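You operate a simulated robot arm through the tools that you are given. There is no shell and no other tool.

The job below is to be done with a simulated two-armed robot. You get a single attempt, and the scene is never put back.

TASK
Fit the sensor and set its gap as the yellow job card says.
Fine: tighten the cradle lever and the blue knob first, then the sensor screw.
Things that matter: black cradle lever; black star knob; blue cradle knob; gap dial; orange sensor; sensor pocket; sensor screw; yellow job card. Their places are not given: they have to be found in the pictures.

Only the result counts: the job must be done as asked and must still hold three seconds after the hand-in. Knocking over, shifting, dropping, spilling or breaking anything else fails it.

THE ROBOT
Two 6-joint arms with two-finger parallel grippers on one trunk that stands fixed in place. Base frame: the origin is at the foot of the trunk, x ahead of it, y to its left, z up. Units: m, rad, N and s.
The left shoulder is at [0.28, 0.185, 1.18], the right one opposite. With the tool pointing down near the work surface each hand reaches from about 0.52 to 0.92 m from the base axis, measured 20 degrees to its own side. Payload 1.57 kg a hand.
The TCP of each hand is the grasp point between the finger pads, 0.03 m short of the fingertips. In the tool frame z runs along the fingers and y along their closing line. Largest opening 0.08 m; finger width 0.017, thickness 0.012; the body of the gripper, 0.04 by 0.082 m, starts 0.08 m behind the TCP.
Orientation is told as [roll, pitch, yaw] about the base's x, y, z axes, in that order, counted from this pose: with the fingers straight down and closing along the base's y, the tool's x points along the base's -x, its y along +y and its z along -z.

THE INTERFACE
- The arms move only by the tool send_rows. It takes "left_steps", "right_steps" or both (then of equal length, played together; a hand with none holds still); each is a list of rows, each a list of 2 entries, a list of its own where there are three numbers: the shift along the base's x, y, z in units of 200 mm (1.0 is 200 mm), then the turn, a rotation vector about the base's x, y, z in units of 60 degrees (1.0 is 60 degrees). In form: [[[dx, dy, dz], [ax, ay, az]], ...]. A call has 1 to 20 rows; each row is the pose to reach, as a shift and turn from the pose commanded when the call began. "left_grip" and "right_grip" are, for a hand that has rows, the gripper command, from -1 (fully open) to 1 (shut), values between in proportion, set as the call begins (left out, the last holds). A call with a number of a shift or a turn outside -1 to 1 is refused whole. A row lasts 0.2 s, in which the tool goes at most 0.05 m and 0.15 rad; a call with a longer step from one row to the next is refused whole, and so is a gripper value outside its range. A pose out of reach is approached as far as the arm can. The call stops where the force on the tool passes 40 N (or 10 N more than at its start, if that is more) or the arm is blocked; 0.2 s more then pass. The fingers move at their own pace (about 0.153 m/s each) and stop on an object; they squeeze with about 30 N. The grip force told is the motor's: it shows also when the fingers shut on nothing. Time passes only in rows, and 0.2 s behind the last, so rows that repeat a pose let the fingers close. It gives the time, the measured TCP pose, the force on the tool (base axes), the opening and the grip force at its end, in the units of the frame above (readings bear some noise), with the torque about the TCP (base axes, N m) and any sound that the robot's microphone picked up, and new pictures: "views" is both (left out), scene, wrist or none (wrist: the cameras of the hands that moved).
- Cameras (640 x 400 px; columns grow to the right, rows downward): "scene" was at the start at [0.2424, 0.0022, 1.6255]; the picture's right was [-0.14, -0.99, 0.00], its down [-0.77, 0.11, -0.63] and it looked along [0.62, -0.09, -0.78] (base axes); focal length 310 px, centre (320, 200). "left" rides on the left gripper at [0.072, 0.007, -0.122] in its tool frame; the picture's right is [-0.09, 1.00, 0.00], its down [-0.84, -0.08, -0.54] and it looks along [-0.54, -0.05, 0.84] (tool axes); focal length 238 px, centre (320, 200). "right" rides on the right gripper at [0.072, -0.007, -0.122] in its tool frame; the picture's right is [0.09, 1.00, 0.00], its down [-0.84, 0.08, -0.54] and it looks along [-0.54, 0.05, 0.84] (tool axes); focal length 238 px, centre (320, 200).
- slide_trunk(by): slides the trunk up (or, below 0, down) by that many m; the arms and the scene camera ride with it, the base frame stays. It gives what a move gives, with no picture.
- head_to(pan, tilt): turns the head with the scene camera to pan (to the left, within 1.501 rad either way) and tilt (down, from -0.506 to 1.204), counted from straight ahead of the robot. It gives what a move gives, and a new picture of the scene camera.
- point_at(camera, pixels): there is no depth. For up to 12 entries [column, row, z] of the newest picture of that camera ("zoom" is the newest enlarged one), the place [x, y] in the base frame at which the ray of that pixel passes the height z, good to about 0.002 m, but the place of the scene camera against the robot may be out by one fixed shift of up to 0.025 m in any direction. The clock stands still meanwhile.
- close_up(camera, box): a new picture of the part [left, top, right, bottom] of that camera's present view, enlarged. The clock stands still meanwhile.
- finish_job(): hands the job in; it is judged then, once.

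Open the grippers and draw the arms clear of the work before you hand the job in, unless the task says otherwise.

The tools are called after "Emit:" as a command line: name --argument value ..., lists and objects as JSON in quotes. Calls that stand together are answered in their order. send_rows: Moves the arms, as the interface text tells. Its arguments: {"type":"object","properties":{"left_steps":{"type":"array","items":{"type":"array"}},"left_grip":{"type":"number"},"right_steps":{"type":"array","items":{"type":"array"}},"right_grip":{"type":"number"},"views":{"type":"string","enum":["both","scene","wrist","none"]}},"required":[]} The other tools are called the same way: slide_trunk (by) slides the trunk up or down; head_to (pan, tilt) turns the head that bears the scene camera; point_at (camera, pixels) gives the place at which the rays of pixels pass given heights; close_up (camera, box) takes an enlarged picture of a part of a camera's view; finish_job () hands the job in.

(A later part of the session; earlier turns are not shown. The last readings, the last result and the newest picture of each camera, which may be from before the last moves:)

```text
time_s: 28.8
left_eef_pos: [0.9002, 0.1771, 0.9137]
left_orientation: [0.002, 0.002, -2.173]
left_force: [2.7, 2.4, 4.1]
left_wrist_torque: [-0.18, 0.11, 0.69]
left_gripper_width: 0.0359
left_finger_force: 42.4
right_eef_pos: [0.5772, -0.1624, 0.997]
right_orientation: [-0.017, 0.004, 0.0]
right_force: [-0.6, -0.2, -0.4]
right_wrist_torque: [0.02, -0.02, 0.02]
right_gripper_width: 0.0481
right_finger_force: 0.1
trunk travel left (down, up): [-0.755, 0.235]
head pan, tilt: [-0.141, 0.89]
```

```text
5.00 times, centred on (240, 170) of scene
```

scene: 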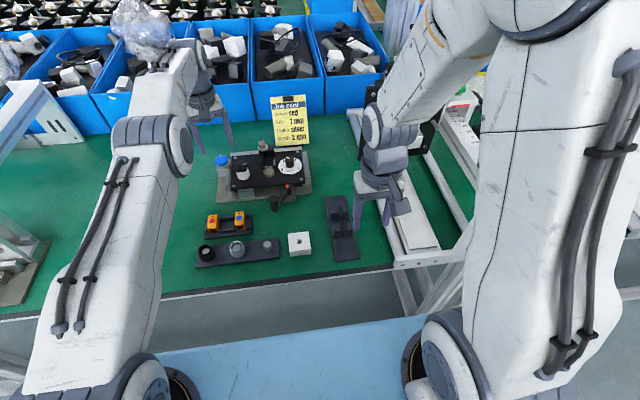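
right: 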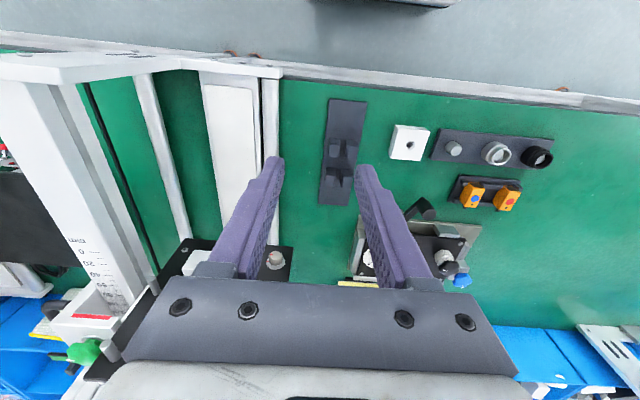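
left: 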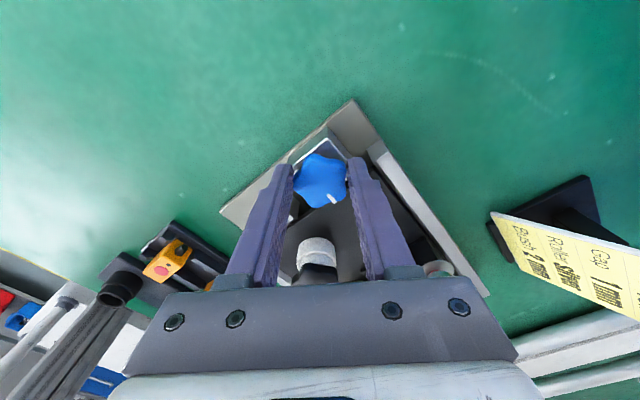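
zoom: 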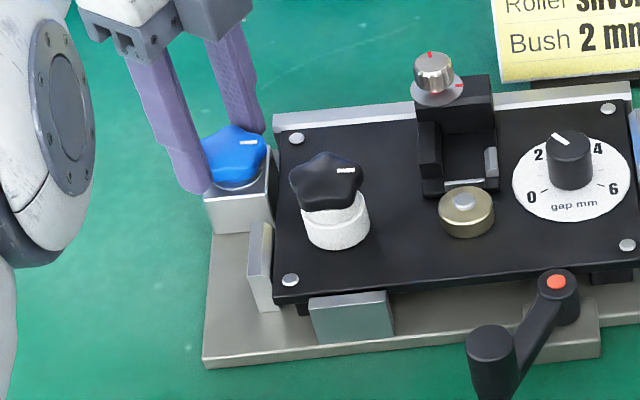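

Now the wrist torque rose to 0.69 N·m and the knob stayed put while the fingers slipped; its mark points to 3 o'clock like the tight star knob. I open just a little (0.046 m) and rise.

Emit:
send_rows --left_steps '[[[0, 0, 0], [0, 0, 0]], [[0, 0, 0], [0, 0, 0]], [[0, 0, 0.1], [0, 0, 0]], [[0, 0, 0.25], [0, 0, 0]], [[0, 0, 0.45], [0, 0, 0]]]' --left_grip -0.15 --views "wrist"

Emit:
close_up --camera "scene" --box '[180, 130, 300, 210]'

Emit:
close_up --camera "left" --box '[230, 110, 410, 230]'

```text
time_s: 30.0
left_eef_pos: [0.9, 0.175, 1.0043]
left_orientation: [-0.001, -0.002, -2.172]
left_force: [0.4, -0.5, -0.4]
left_wrist_torque: [-0.01, 0.04, 0.03]
left_gripper_width: 0.0459
left_finger_force: 0.1
right_eef_pos: [0.5768, -0.1623, 0.9972]
right_orientation: [-0.018, 0.003, -0.001]
right_force: [0.0, -0.3, 0.1]
right_wrist_torque: [0.03, 0.04, -0.01]
right_gripper_width: 0.048
right_finger_force: 0.3
trunk travel left (down, up): [-0.755, 0.235]
head pan, tilt: [-0.141, 0.89]
```

left: 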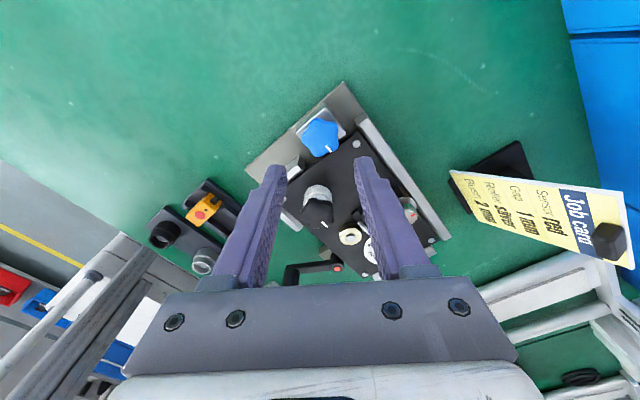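

```text
5.00 times, centred on (240, 170) of scene
```

zoom: 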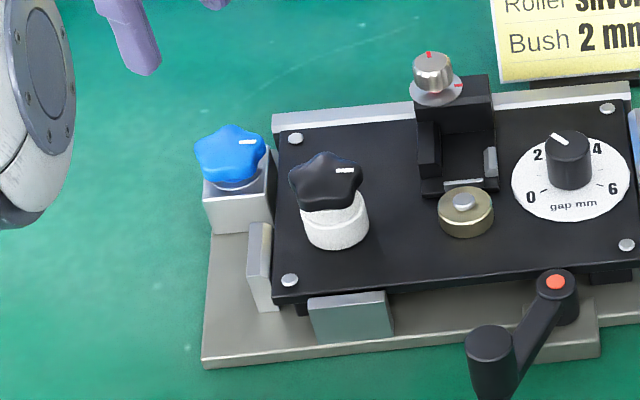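

```text
3.33 times, centred on (320, 170) of left
```

zoom: 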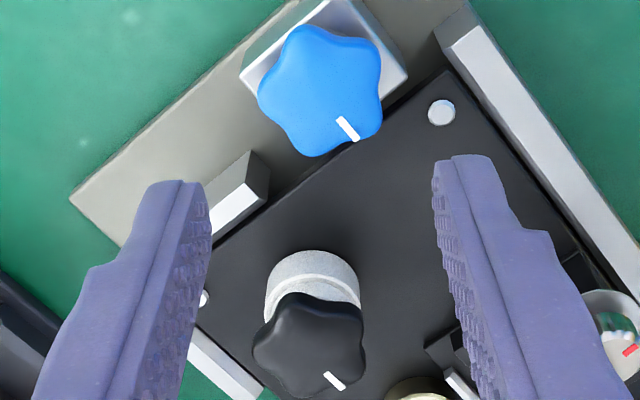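

The blue mark now lies parallel to the star knob's mark; the knob is tight. I unwind the left hand's yaw by 60° while pulling back toward the sensor tray.

Emit:
send_rows --left_steps '[[[-0.05, 0.01, 0.05], [0, 0, 0.125]], [[-0.1, 0.02, 0.1], [0, 0, 0.25]], [[-0.15, 0.03, 0.15], [0, 0, 0.375]], [[-0.2, 0.04, 0.15], [0, 0, 0.5]], [[-0.3, 0.05, 0.15], [0, 0, 0.625]], [[-0.4, 0.06, 0.15], [0, 0, 0.75]], [[-0.5, 0.07, 0.15], [0, 0, 0.875]], [[-0.6, 0.08, 0.15], [0, 0, 1.0]]]' --left_grip -0.15 --views "none"

Emit:
send_rows --left_steps '[[[-0.05, 0, 0], [0, 0, 0.125]], [[-0.1, 0, 0], [0, 0, 0.25]], [[-0.15, 0, 0], [0, 0, 0.375]], [[-0.2, 0, -0.05], [0, 0, 0.5]], [[-0.25, 0, -0.1], [0, 0, 0.625]], [[-0.3, 0, -0.15], [0, 0, 0.75]], [[-0.35, 0, -0.2], [0, 0, 0.875]], [[-0.4, 0, -0.2], [0, 0, 1.0]]]' --views "both"

```text
time_s: 31.8
left_eef_pos: [0.7812, 0.1914, 1.0355]
left_orientation: [0.001, -0.001, -1.125]
left_force: [-0.4, -0.6, 0.2]
left_wrist_torque: [0.0, 0.03, 0.02]
left_gripper_width: 0.0459
left_finger_force: 0.1
right_eef_pos: [0.5761, -0.163, 0.9969]
right_orientation: [-0.017, 0.004, 0.0]
right_force: [-0.3, 0.2, -0.4]
right_wrist_torque: [-0.01, 0.02, -0.02]
right_gripper_width: 0.0481
right_finger_force: 0.1
trunk travel left (down, up): [-0.755, 0.235]
head pan, tilt: [-0.141, 0.89]
```

```text
time_s: 33.6
left_eef_pos: [0.6991, 0.1908, 0.9924]
left_orientation: [-0.001, 0.001, -0.076]
left_force: [0.5, -0.3, -0.4]
left_wrist_torque: [0.0, 0.0, 0.01]
left_gripper_width: 0.0459
left_finger_force: 0.0
right_eef_pos: [0.5764, -0.1631, 0.9975]
right_orientation: [-0.016, 0.003, 0.0]
right_force: [0.0, 0.9, -0.1]
right_wrist_torque: [0.01, -0.03, -0.01]
right_gripper_width: 0.048
right_finger_force: 0.1
trunk travel left (down, up): [-0.755, 0.235]
head pan, tilt: [-0.141, 0.89]
```

scene: 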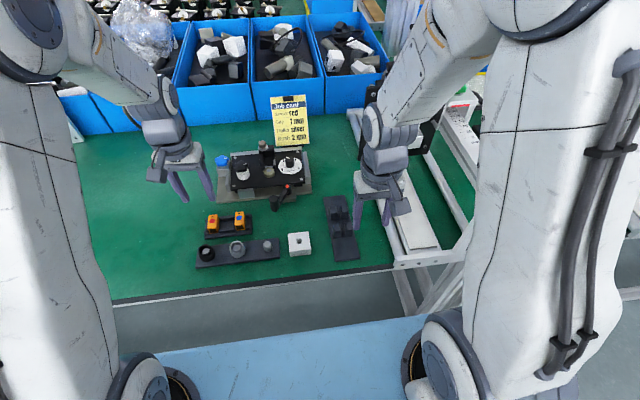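
left: 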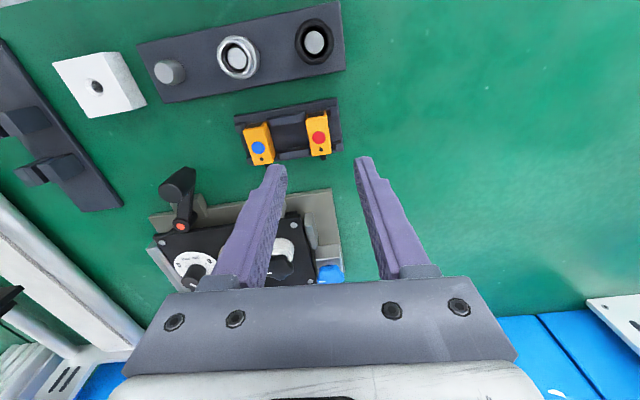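

The left hand is near the tray (yaw -0.076). I straighten the yaw and take a close view of the red sensor.

Emit:
send_rows --left_steps '[[[0, 0, 0], [0, 0, 0.0725]], [[0, 0, 0], [0, 0, 0.0725]]]' --left_grip -0.15 --views "wrist"

Emit:
close_up --camera "left" --box '[225, 80, 355, 175]'

Emit:
close_up --camera "scene" --box '[200, 200, 260, 245]'

```text
time_s: 34.2
left_eef_pos: [0.6995, 0.191, 0.9935]
left_orientation: [0.0, 0.0, -0.002]
left_force: [0.6, 0.0, 0.1]
left_wrist_torque: [-0.01, 0.01, -0.01]
left_gripper_width: 0.046
left_finger_force: 0.1
right_eef_pos: [0.5765, -0.163, 0.9976]
right_orientation: [-0.018, 0.004, 0.001]
right_force: [0.3, 0.5, 0.5]
right_wrist_torque: [-0.02, 0.02, -0.02]
right_gripper_width: 0.0479
right_finger_force: 0.2
trunk travel left (down, up): [-0.755, 0.235]
head pan, tilt: [-0.141, 0.89]
```

left: 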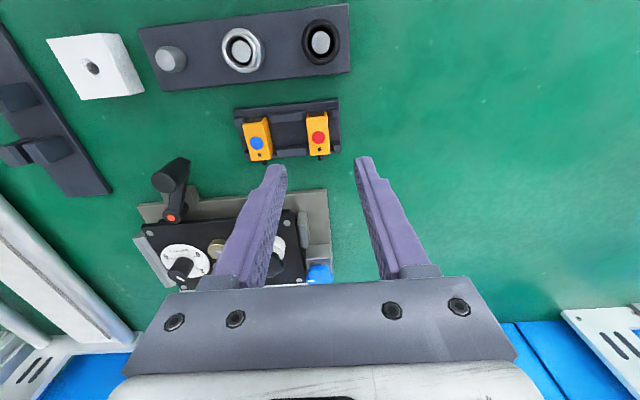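

```text
4.21 times, centred on (290, 128) of left
```

zoom: 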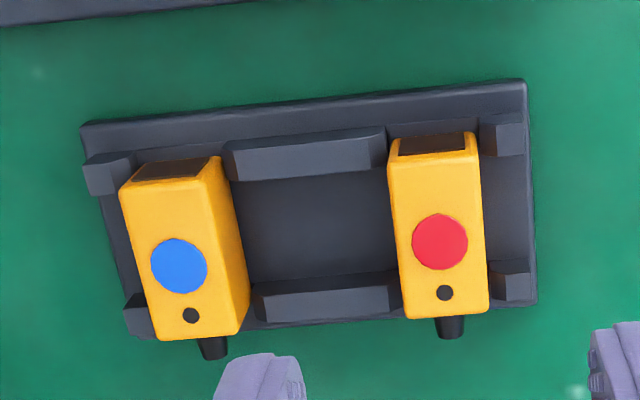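

```text
8.89 times, centred on (230, 222) of scene
```

zoom: 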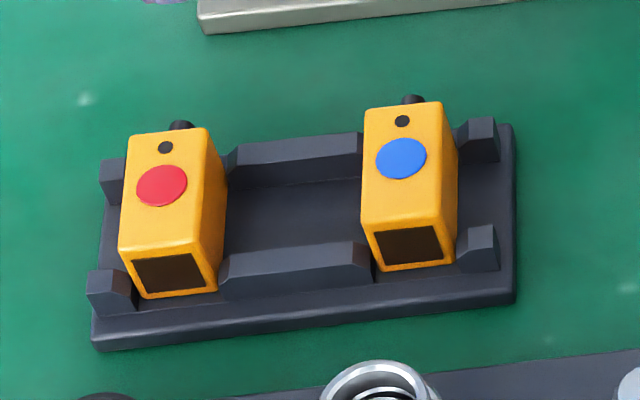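

I read rays for the red sensor: dot (440,242), top corners (393,160), (478,152), (490,312), (404,318), and clip tops.

Emit:
point_at --camera "zoom" --pixels '[[440, 242, 0.87], [440, 242, 0.88], [440, 242, 0.86], [393, 160, 0.87], [478, 152, 0.87], [490, 312, 0.87], [404, 318, 0.87], [480, 120, 0.85], [537, 303, 0.84], [527, 80, 0.84], [80, 127, 0.84], [445, 292, 0.87]]'

Emit:
point_at --camera "scene" --pixels '[[212.5, 220.8, 0.87], [212.5, 220.8, 0.85], [233, 190, 0.897]]'

```text
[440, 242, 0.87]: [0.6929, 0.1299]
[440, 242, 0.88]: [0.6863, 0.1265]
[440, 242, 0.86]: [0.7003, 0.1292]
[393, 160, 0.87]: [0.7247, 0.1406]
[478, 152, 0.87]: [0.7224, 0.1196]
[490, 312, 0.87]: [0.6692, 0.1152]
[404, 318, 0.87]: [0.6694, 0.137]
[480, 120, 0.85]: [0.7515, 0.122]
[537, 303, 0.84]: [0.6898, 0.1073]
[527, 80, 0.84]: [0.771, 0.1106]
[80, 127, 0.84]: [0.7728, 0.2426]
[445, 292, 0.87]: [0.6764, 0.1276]
```

```text
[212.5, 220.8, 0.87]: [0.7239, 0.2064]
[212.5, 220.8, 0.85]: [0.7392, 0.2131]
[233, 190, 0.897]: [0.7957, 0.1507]
```

The zoom query used the scene picture; I retake the left close-up and query it.

Emit:
close_up --camera "left" --box '[225, 80, 355, 175]'

Emit:
point_at --camera "zoom" --pixels '[[440, 242, 0.87], [440, 242, 0.88], [440, 242, 0.86], [393, 160, 0.87], [478, 152, 0.87], [490, 312, 0.87], [404, 318, 0.87], [480, 120, 0.85], [537, 303, 0.84], [527, 80, 0.84], [80, 127, 0.84], [445, 292, 0.87]]'

```text
4.21 times, centred on (290, 128) of left
```

zoom: 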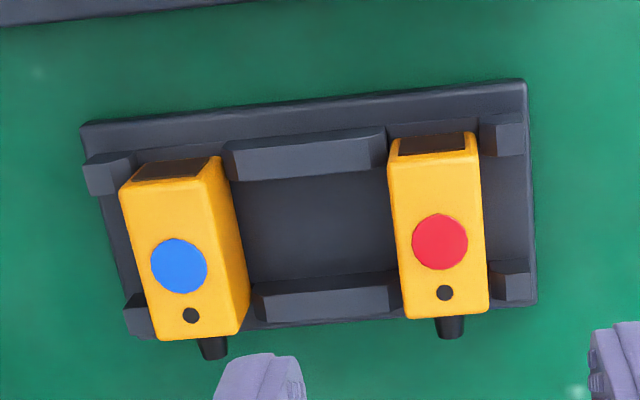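

```text
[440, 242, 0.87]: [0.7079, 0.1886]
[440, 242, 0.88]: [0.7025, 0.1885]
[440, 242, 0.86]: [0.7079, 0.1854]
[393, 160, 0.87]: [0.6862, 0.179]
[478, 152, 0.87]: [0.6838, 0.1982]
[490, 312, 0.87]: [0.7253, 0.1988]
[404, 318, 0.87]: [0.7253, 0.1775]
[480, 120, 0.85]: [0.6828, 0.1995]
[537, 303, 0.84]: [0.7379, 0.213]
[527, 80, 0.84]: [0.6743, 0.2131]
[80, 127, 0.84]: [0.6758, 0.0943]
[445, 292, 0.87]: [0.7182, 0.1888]
```

The red sensor is centred at ≈(0.705,0.188), 0.020 wide, 0.040 long, top z≈0.875. Now I look closely at the pocket in the scene view to judge its wall heights.

Emit:
close_up --camera "scene" --box '[250, 135, 286, 180]'

Emit:
close_up --camera "scene" --box '[270, 140, 310, 185]'

```text
8.89 times, centred on (268, 158) of scene
```

zoom: 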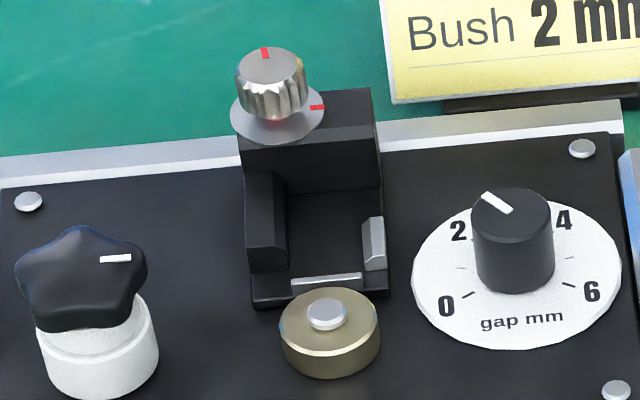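

```text
8.89 times, centred on (290, 162) of scene
```

zoom: 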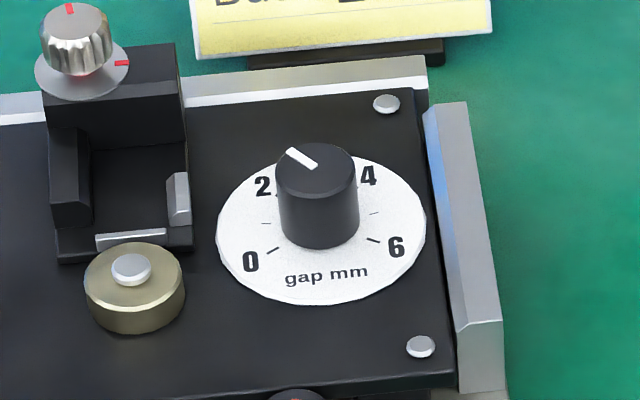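

The pocket walls look ~14 mm tall and the sensor ~24 mm. To measure the pocket's length and width I hover the left hand above it.

Emit:
send_rows --left_steps '[[[0.17, -0.141, 0.05], [0, 0, 0]], [[0.34, -0.282, 0.05], [0, 0, 0]], [[0.51, -0.423, 0.05], [0, 0, 0]], [[0.68, -0.564, 0.05], [0, 0, 0]], [[0.85, -0.705, 0.05], [0, 0, 0]], [[0.85, -0.705, 0.05], [0, 0, 0]]]' --left_grip -1 --views "wrist"

Emit:
close_up --camera "left" --box '[270, 90, 370, 165]'

```text
time_s: 35.6
left_eef_pos: [0.8697, 0.0493, 1.0052]
left_orientation: [0.0, 0.002, -0.003]
left_force: [0.0, 0.5, 0.0]
left_wrist_torque: [0.0, 0.02, 0.0]
left_gripper_width: 0.0799
left_finger_force: 0.0
right_eef_pos: [0.5768, -0.1623, 0.9971]
right_orientation: [-0.016, 0.004, 0.001]
right_force: [-0.2, 1.0, -0.9]
right_wrist_torque: [0.02, 0.03, 0.04]
right_gripper_width: 0.048
right_finger_force: 0.1
trunk travel left (down, up): [-0.755, 0.235]
head pan, tilt: [-0.141, 0.89]
```

left: 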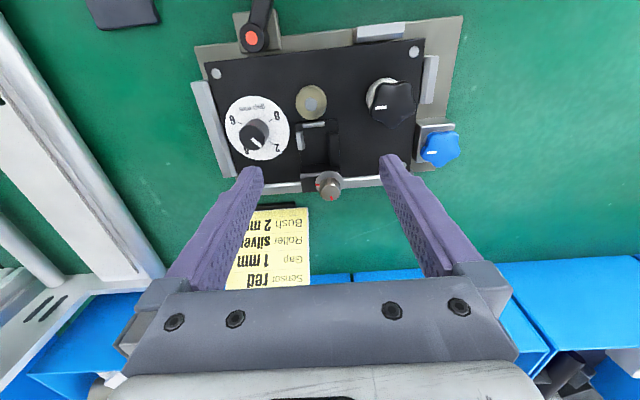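

```text
5.33 times, centred on (320, 128) of left
```

zoom: 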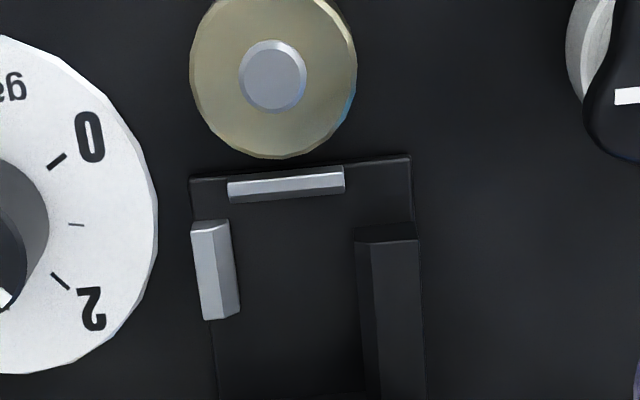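

Emit:
close_up --camera "left" --box '[260, 80, 380, 220]'

Emit:
close_up --camera "left" --box '[285, 105, 365, 165]'

```text
2.86 times, centred on (320, 150) of left
```

zoom: 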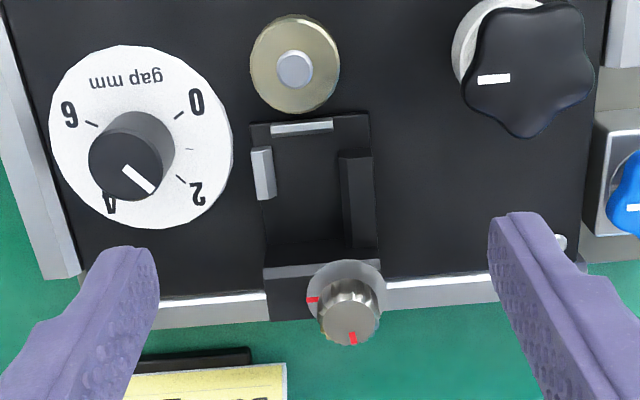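

```text
6.67 times, centred on (325, 135) of left
```

zoom: 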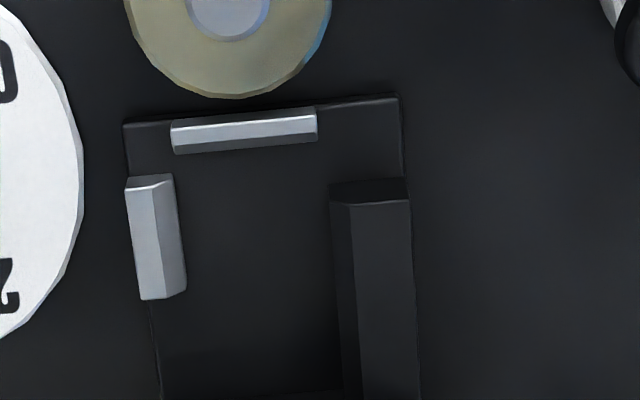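

I zoom on the back block of the pocket.

Emit:
close_up --camera "left" --box '[292, 140, 352, 205]'

Emit:
point_at --camera "left" --pixels '[[295.75, 123.5, 0.883], [335.95, 119.3, 0.883], [302.8, 127.8, 0.883], [322.4, 126, 0.883], [304.9, 149, 0.883], [302, 131, 0.897], [326.5, 132.5, 0.897], [298.8, 131.5, 0.897], [337.8, 133, 0.897], [311, 108.2, 0.897], [311, 118.8, 0.89]]'

```text
6.15 times, centred on (322, 172) of left
```

zoom: 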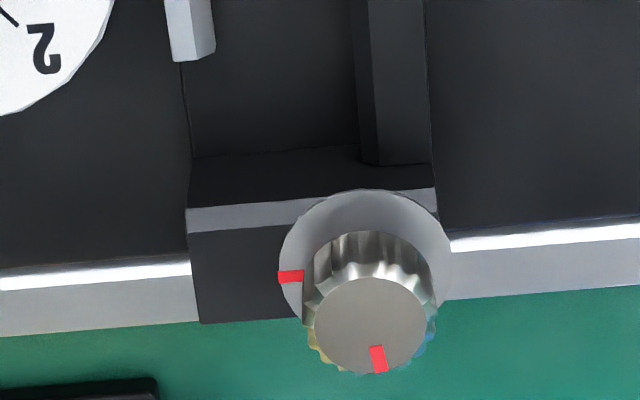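

```text
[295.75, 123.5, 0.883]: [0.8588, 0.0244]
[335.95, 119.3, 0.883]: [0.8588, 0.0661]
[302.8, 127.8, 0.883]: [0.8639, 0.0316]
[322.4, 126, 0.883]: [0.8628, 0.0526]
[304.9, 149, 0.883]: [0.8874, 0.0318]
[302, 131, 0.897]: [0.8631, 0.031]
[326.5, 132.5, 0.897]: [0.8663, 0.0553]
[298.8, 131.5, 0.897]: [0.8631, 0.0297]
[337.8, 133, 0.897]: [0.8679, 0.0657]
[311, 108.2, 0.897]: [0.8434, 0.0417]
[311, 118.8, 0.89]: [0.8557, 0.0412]
```

The back block's floor edge is at left (301.2,165.2) and its front top edge at (300.6,173.3). I read those rays.

Emit:
point_at --camera "zoom" --pixels '[[192, 158, 0.883], [355, 147, 0.883], [188, 208, 0.9], [188, 208, 0.91], [435, 190, 0.905], [200, 323, 0.883], [355, 100, 0.883], [374, 100, 0.897], [428, 100, 0.897], [190, 57, 0.883], [363, 322, 0.922], [290, 278, 0.905]]'

Emit:
point_at --camera "zoom" --pixels '[[192, 158, 0.883], [355, 147, 0.883], [188, 208, 0.9], [188, 208, 0.91], [435, 190, 0.905], [200, 323, 0.883], [355, 100, 0.883], [374, 100, 0.897], [428, 100, 0.897], [214, 55, 0.89], [363, 322, 0.922], [378, 360, 0.922]]'

```text
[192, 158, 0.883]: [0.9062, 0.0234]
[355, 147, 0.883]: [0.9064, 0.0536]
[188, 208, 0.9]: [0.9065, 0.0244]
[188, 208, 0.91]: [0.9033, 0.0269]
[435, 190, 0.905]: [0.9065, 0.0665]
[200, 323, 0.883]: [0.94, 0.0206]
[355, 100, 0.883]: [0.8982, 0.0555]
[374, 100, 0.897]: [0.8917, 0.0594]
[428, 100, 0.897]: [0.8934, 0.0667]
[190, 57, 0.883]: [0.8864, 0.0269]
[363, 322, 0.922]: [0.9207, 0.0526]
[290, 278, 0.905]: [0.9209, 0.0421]
```

```text
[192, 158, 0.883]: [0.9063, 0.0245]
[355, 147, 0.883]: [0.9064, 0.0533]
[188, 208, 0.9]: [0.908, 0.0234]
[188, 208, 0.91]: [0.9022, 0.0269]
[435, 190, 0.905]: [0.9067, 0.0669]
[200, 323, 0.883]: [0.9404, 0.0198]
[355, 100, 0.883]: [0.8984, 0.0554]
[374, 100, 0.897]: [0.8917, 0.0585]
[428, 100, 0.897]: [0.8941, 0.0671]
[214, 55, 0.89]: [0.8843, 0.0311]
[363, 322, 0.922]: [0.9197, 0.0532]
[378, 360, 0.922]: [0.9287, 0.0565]
```

The pocket runs from the lip (x≈0.864) to the back block (x≈0.906), y from ≈0.032 to 0.056. I zoom harder on the back block's face in the scene for a cable notch, and on the sensor's stub.

Emit:
close_up --camera "scene" --box '[256, 136, 280, 172]'

Emit:
close_up --camera "scene" --box '[205, 208, 229, 238]'

Emit:
close_up --camera "right" --box '[300, 100, 560, 300]'

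```text
11.11 times, centred on (268, 154) of scene
```

zoom: 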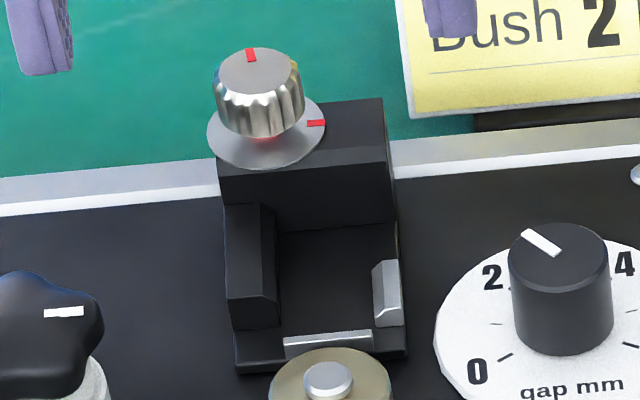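

```text
13.33 times, centred on (217, 223) of scene
```

zoom: 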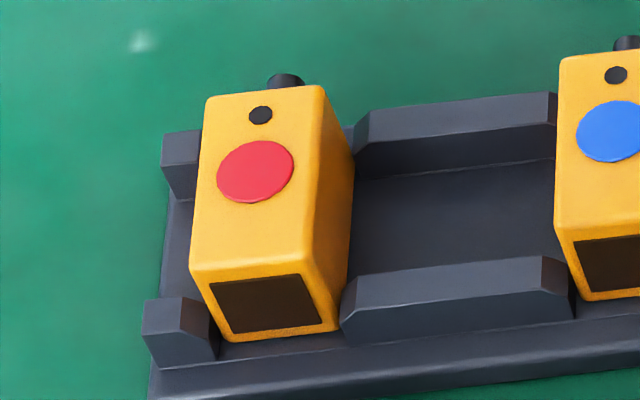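

```text
2.00 times, centred on (430, 200) of right
```

zoom: 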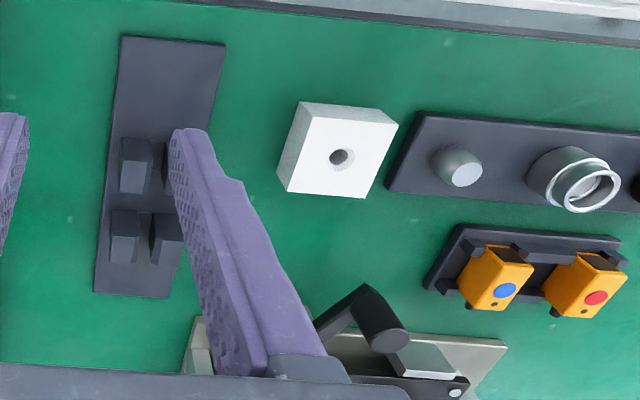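

No notch is visible; the pocket (0.042×0.0225) matches the sensor body (0.040×0.020) in the same orientation as in the tray. I go back above the red sensor at (0.7035,0.1885) with 0.046 m opening.

Emit:
send_rows --left_steps '[[[-0.17, 0.14, 0], [0, 0, 0]], [[-0.34, 0.28, 0], [0, 0, 0]], [[-0.5, 0.42, 0], [0, 0, 0]], [[-0.67, 0.56, 0], [0, 0, 0]], [[-0.8325, 0.6925, -0.1], [0, 0, 0]], [[-0.8325, 0.6925, -0.25], [0, 0, 0]], [[-0.8325, 0.6925, -0.25], [0, 0, 0]]]' --left_grip -0.15 --views "wrist"

Emit:
close_up --camera "left" --box '[260, 90, 380, 190]'

```text
time_s: 37.2
left_eef_pos: [0.7041, 0.1917, 0.9504]
left_orientation: [0.001, 0.0, -0.004]
left_force: [-0.6, -0.4, -0.8]
left_wrist_torque: [0.04, 0.03, 0.01]
left_gripper_width: 0.046
left_finger_force: 0.1
right_eef_pos: [0.577, -0.1628, 0.9984]
right_orientation: [-0.015, 0.004, 0.001]
right_force: [-0.6, 0.4, 0.3]
right_wrist_torque: [0.01, 0.0, -0.02]
right_gripper_width: 0.0479
right_finger_force: 0.1
trunk travel left (down, up): [-0.755, 0.235]
head pan, tilt: [-0.141, 0.89]
```

left: 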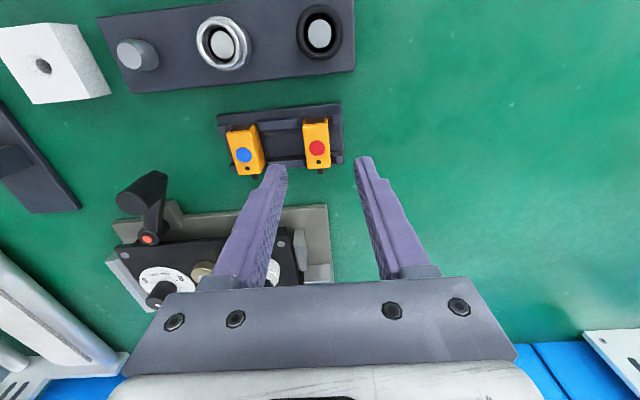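

```text
4.00 times, centred on (320, 140) of left
```

zoom: 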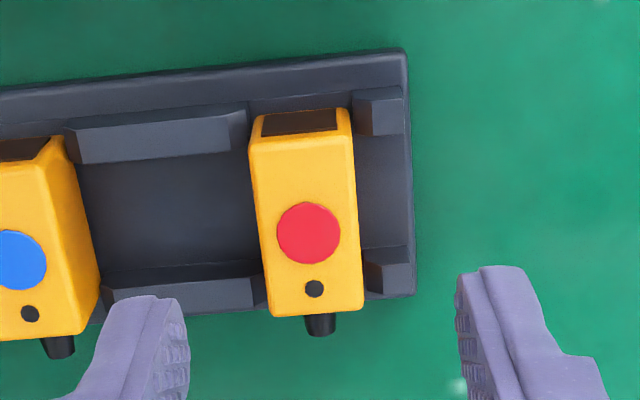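

I measure the sensor's top corners again from this nearer view.

Emit:
point_at --camera "zoom" --pixels '[[251, 142, 0.8755], [352, 135, 0.8755], [362, 308, 0.8755], [268, 315, 0.8755], [308, 233, 0.8755], [308, 233, 0.8755], [314, 289, 0.8755], [314, 289, 0.8755], [251, 142, 0.8755], [352, 135, 0.8755], [362, 308, 0.8755], [268, 315, 0.8755]]'

```text
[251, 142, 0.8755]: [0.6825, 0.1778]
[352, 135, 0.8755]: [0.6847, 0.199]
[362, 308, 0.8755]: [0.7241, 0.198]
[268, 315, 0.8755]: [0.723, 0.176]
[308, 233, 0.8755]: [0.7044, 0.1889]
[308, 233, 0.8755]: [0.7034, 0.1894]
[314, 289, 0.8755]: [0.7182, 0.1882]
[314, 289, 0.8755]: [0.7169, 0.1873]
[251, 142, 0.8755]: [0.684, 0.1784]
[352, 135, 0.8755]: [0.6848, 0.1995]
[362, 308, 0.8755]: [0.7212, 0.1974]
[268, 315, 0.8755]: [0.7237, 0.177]
```

The sensor centre is (0.7035,0.188); the TCP sits ~2.8 mm too far left. I correct that and descend to z≈0.896 so the tips grip only the top 9–10 mm.

Emit:
send_rows --left_steps '[[[-0.002, -0.014, 0], [0, 0, 0]], [[-0.002, -0.014, -0.1], [0, 0, 0]], [[-0.002, -0.014, -0.2], [0, 0, 0]], [[-0.002, -0.014, -0.272], [0, 0, 0]], [[-0.002, -0.014, -0.272], [0, 0, 0]]]' --views "wrist"

Emit:
close_up --camera "left" --box '[260, 100, 380, 200]'

Emit:
close_up --camera "scene" --box '[190, 190, 250, 240]'

```text
time_s: 38.4
left_eef_pos: [0.7019, 0.1859, 0.8987]
left_orientation: [0.0, 0.0, -0.003]
left_force: [0.4, 0.2, 0.9]
left_wrist_torque: [-0.01, -0.02, -0.04]
left_gripper_width: 0.046
left_finger_force: 0.1
right_eef_pos: [0.5774, -0.1631, 0.9967]
right_orientation: [-0.017, 0.003, -0.001]
right_force: [-0.8, 0.2, -0.5]
right_wrist_torque: [0.02, 0.0, -0.02]
right_gripper_width: 0.0479
right_finger_force: 0.1
trunk travel left (down, up): [-0.755, 0.235]
head pan, tilt: [-0.141, 0.89]
```

left: 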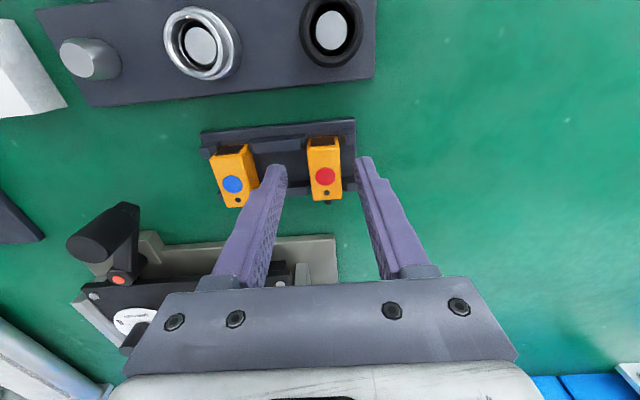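

```text
4.00 times, centred on (320, 150) of left
```

zoom: 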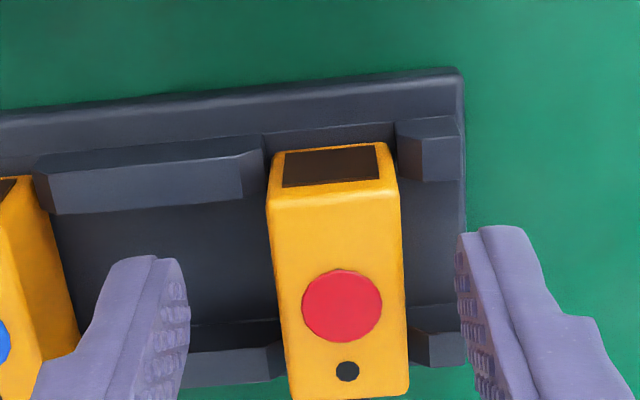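

```text
8.00 times, centred on (220, 215) of scene
```

zoom: 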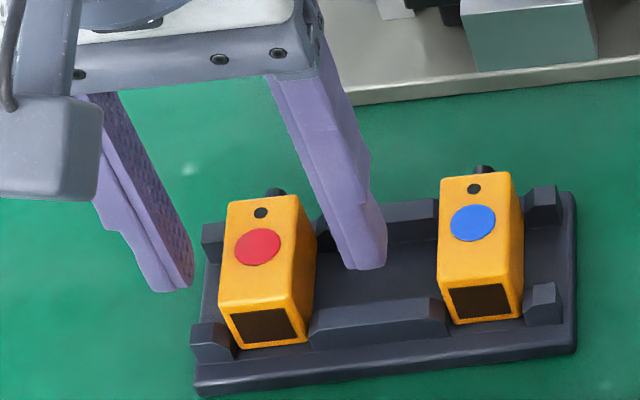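

The wrist view shows the sensor ~4 mm to the +y side of the finger centre now, so the arm overshot; I correct by (+1.5,+3.9,-2) mm and look again.

Emit:
send_rows --left_steps '[[[0.0075, 0.0195, -0.01], [0, 0, 0]], [[0.0075, 0.0195, -0.01], [0, 0, 0]], [[0.0075, 0.0195, -0.01], [0, 0, 0]]]' --views "wrist"

Emit:
close_up --camera "left" --box '[260, 100, 380, 200]'

```text
time_s: 39.2
left_eef_pos: [0.705, 0.1882, 0.8979]
left_orientation: [0.0, 0.001, -0.002]
left_force: [0.2, 0.4, -0.4]
left_wrist_torque: [-0.02, 0.01, -0.01]
left_gripper_width: 0.046
left_finger_force: 0.1
right_eef_pos: [0.5745, -0.1633, 0.9971]
right_orientation: [-0.017, 0.003, 0.0]
right_force: [-0.5, 0.6, 0.4]
right_wrist_torque: [0.04, 0.01, -0.03]
right_gripper_width: 0.0481
right_finger_force: 0.0
trunk travel left (down, up): [-0.755, 0.235]
head pan, tilt: [-0.141, 0.89]
```

left: 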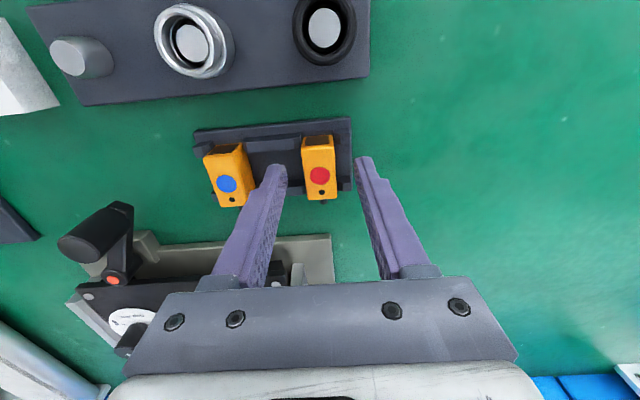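

```text
4.00 times, centred on (320, 150) of left
```

zoom: 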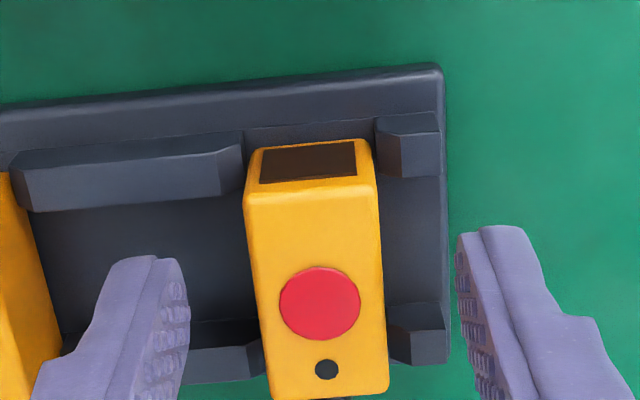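

The dot is centred (320,303). I lower 1.5 mm and close the gripper on the sensor.

Emit:
send_rows --left_steps '[[[0, 0, -0.008], [0, 0, 0]], [[0, 0, -0.008], [0, 0, 0]], [[0, 0, -0.008], [0, 0, 0]], [[0, 0, -0.008], [0, 0, 0]]]' --left_grip 1 --views "wrist"

Emit:
close_up --camera "left" --box '[260, 100, 380, 200]'

```text
time_s: 40.2
left_eef_pos: [0.705, 0.1881, 0.8971]
left_orientation: [-0.001, 0.002, -0.004]
left_force: [-2.1, -0.3, 7.6]
left_wrist_torque: [0.02, 0.14, 0.02]
left_gripper_width: 0.021
left_finger_force: 30.5
right_eef_pos: [0.5758, -0.1627, 0.9984]
right_orientation: [-0.016, 0.002, 0.0]
right_force: [1.1, -0.7, -0.7]
right_wrist_torque: [0.0, 0.01, 0.04]
right_gripper_width: 0.0479
right_finger_force: 0.0
trunk travel left (down, up): [-0.755, 0.235]
head pan, tilt: [-0.141, 0.89]
```

left: 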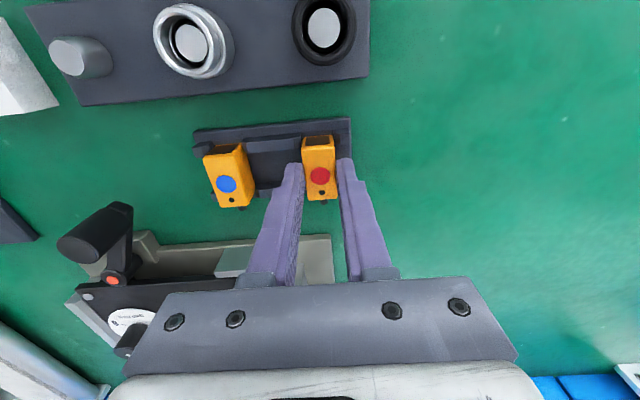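

```text
4.00 times, centred on (320, 150) of left
```

zoom: 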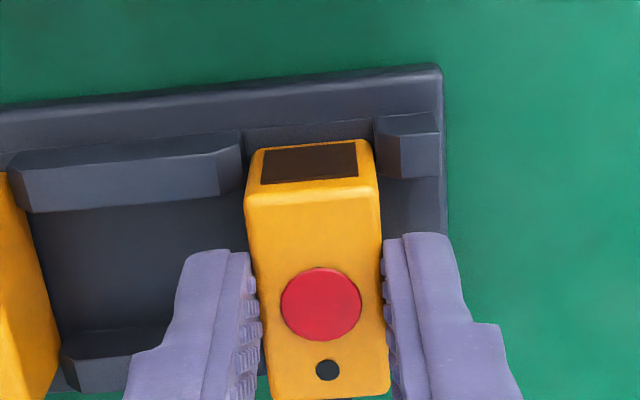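

The sensor is gripped (width 0.021). I lift straight up 0.09 m.

Emit:
send_rows --left_steps '[[[0, 0, 0.03], [0, 0, 0]], [[0, 0, 0.1], [0, 0, 0]], [[0, 0, 0.2], [0, 0, 0]], [[0, 0, 0.35], [0, 0, 0]], [[0, 0, 0.45], [0, 0, 0]]]' --views "both"

Emit:
close_up --camera "scene" --box '[170, 170, 260, 240]'

Emit:
close_up --camera "left" --box '[260, 100, 380, 200]'

```text
time_s: 41.4
left_eef_pos: [0.7061, 0.1886, 0.9859]
left_orientation: [-0.001, -0.001, -0.004]
left_force: [0.2, 0.2, -0.3]
left_wrist_torque: [-0.03, 0.01, -0.01]
left_gripper_width: 0.0208
left_finger_force: 29.5
right_eef_pos: [0.5759, -0.1634, 0.9977]
right_orientation: [-0.018, 0.004, 0.001]
right_force: [-0.2, 0.5, -0.3]
right_wrist_torque: [-0.03, 0.01, 0.01]
right_gripper_width: 0.0482
right_finger_force: 0.1
trunk travel left (down, up): [-0.755, 0.235]
head pan, tilt: [-0.141, 0.89]
```

scene: 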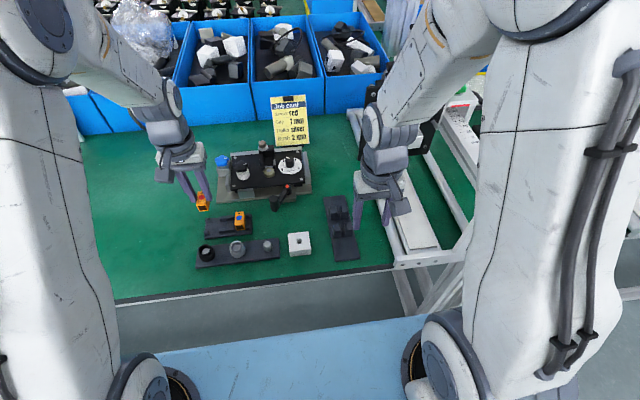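
left: 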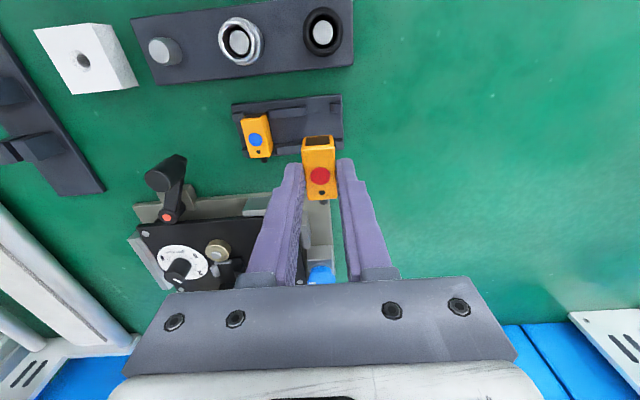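

```text
5.71 times, centred on (215, 205) of scene
```

zoom: 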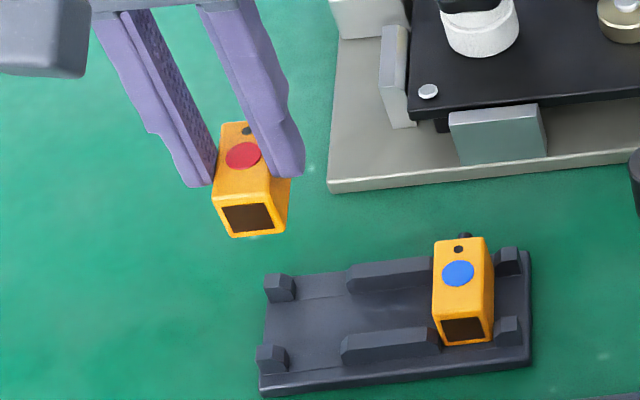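

```text
4.00 times, centred on (320, 150) of left
```

zoom: 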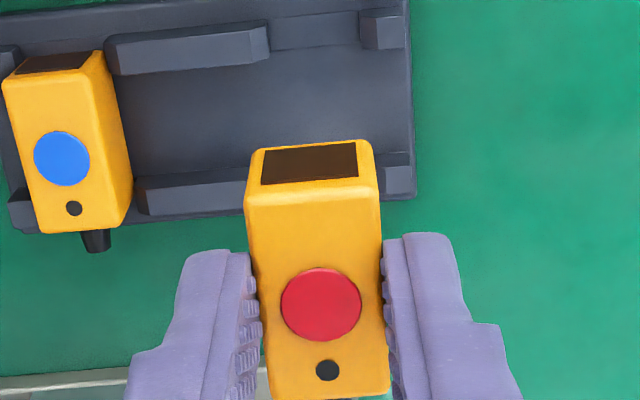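

The sensor is held cleanly; the tray did not move. I measure where its body sits relative to the TCP using its top corners at z≈0.9645.

Emit:
point_at --camera "zoom" --pixels '[[247, 206, 0.9645], [379, 193, 0.9645], [270, 397, 0.9645], [388, 388, 0.9645], [247, 206, 0.9645], [379, 193, 0.9645], [270, 397, 0.9645], [388, 388, 0.9645], [321, 303, 0.9645], [321, 303, 0.9645], [327, 370, 0.9645], [327, 370, 0.9645]]'

```text
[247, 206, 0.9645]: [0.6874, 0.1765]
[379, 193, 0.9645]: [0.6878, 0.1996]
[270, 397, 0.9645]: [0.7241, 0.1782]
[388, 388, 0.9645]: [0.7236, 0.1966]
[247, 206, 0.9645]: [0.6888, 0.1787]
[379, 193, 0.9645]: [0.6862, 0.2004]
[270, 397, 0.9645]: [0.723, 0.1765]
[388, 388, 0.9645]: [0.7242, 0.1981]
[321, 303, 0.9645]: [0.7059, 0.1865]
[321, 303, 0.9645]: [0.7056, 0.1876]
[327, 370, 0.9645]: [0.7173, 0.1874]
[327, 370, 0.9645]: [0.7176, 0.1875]
```

The body centre is about 1.5 mm nearer the robot than the TCP. I carry the sensor over the pocket to TCP ≈(0.8865,0.043,0.975), its bottom clearing the screw (0.922).

Emit:
send_rows --left_steps '[[[0.15, -0.121, 0], [0, 0, 0]], [[0.3, -0.243, 0], [0, 0, 0]], [[0.45, -0.364, 0], [0, 0, 0]], [[0.6, -0.485, 0], [0, 0, 0]], [[0.75, -0.607, -0.03], [0, 0, 0]], [[0.902, -0.728, -0.055], [0, 0, 0]], [[0.902, -0.728, -0.055], [0, 0, 0]]]' --views "both"

Emit:
close_up --camera "left" --box '[260, 100, 380, 200]'

Emit:
close_up --camera "scene" --box '[240, 115, 300, 175]'

```text
time_s: 43.0
left_eef_pos: [0.8828, 0.0414, 0.9772]
left_orientation: [-0.001, 0.001, -0.001]
left_force: [-0.6, -0.2, 0.4]
left_wrist_torque: [-0.01, 0.02, 0.03]
left_gripper_width: 0.0209
left_finger_force: 29.9
right_eef_pos: [0.5775, -0.1634, 0.9973]
right_orientation: [-0.016, 0.005, 0.0]
right_force: [0.4, 0.8, -0.3]
right_wrist_torque: [0.01, 0.04, -0.04]
right_gripper_width: 0.048
right_finger_force: 0.1
trunk travel left (down, up): [-0.755, 0.235]
head pan, tilt: [-0.141, 0.89]
```

scene: 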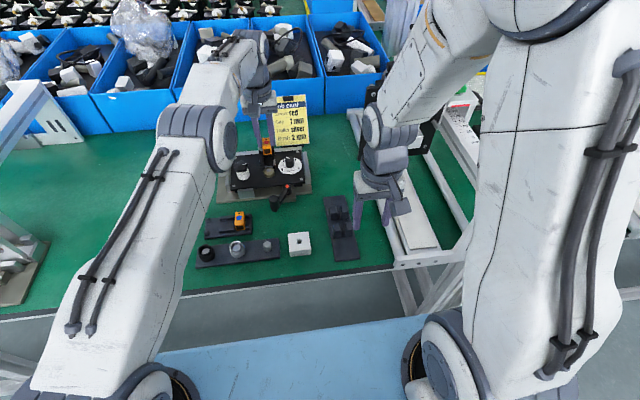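
left: 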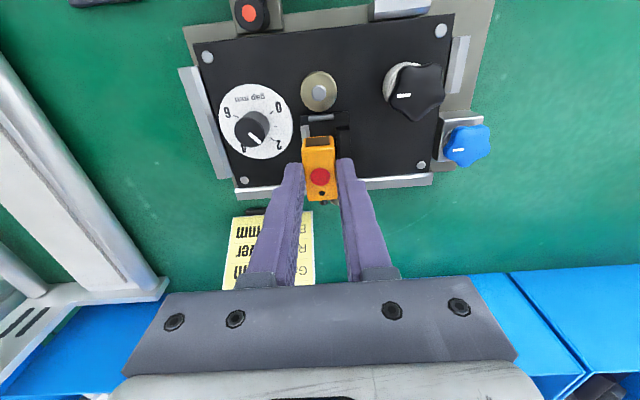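

```text
4.00 times, centred on (320, 150) of left
```

zoom: 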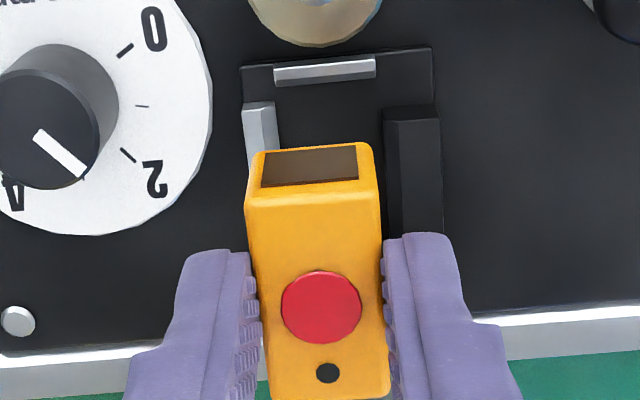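

```text
6.67 times, centred on (270, 145) of scene
```

zoom: 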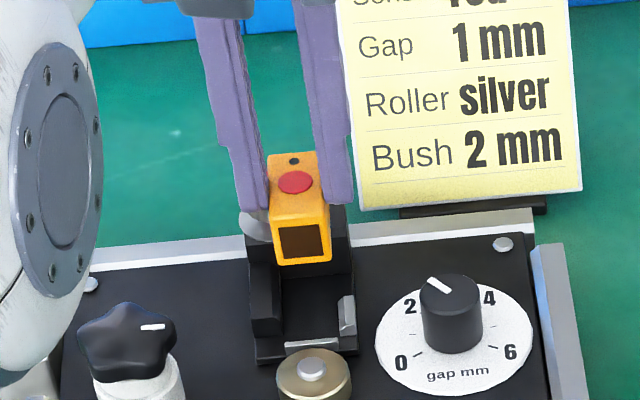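

The sensor hovers over the pocket. I measure the lip's inner edge (325,80), tab inner edge (278,148), and left wall inner edge (384,150) in this zoom—first retaking the left zoom so it is the newest.

Emit:
close_up --camera "left" --box '[290, 105, 360, 155]'

```text
8.00 times, centred on (325, 130) of left
```

zoom: 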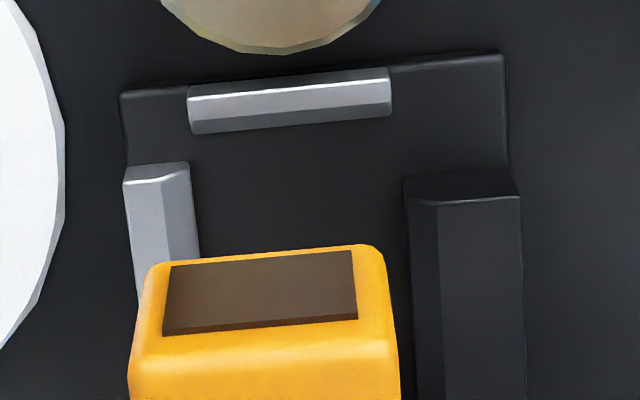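

I query lip, tab, wall and the sensor's own lower front edge in this zoom, each twice.

Emit:
point_at --camera "zoom" --pixels '[[290, 124, 0.883], [290, 124, 0.883], [195, 200, 0.883], [195, 200, 0.883], [407, 230, 0.883], [407, 230, 0.883], [265, 254, 0.931], [265, 254, 0.931], [146, 275, 0.931], [146, 275, 0.931], [387, 258, 0.931], [387, 258, 0.931]]'

Emit:
point_at --camera "zoom" --pixels '[[290, 124, 0.883], [290, 124, 0.883], [195, 200, 0.883], [195, 200, 0.883], [407, 230, 0.883], [407, 230, 0.883], [265, 254, 0.931], [265, 254, 0.931], [146, 275, 0.931], [146, 275, 0.931], [387, 258, 0.931], [387, 258, 0.931]]'

```text
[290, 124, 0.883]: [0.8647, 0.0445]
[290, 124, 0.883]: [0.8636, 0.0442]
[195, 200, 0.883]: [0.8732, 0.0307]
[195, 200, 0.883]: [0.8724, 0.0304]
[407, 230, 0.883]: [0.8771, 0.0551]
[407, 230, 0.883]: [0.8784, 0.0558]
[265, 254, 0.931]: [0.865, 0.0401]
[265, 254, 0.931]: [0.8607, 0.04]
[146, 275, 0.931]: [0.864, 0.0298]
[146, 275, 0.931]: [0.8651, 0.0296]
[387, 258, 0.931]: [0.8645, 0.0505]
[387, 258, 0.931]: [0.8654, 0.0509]
```

```text
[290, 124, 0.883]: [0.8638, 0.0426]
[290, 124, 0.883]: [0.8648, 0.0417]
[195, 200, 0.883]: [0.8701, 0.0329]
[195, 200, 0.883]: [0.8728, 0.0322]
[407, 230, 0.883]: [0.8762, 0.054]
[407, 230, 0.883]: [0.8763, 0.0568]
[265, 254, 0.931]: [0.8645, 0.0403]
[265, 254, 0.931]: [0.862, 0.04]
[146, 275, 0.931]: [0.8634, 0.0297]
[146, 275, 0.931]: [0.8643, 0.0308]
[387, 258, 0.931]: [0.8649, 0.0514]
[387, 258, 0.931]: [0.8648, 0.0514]
```

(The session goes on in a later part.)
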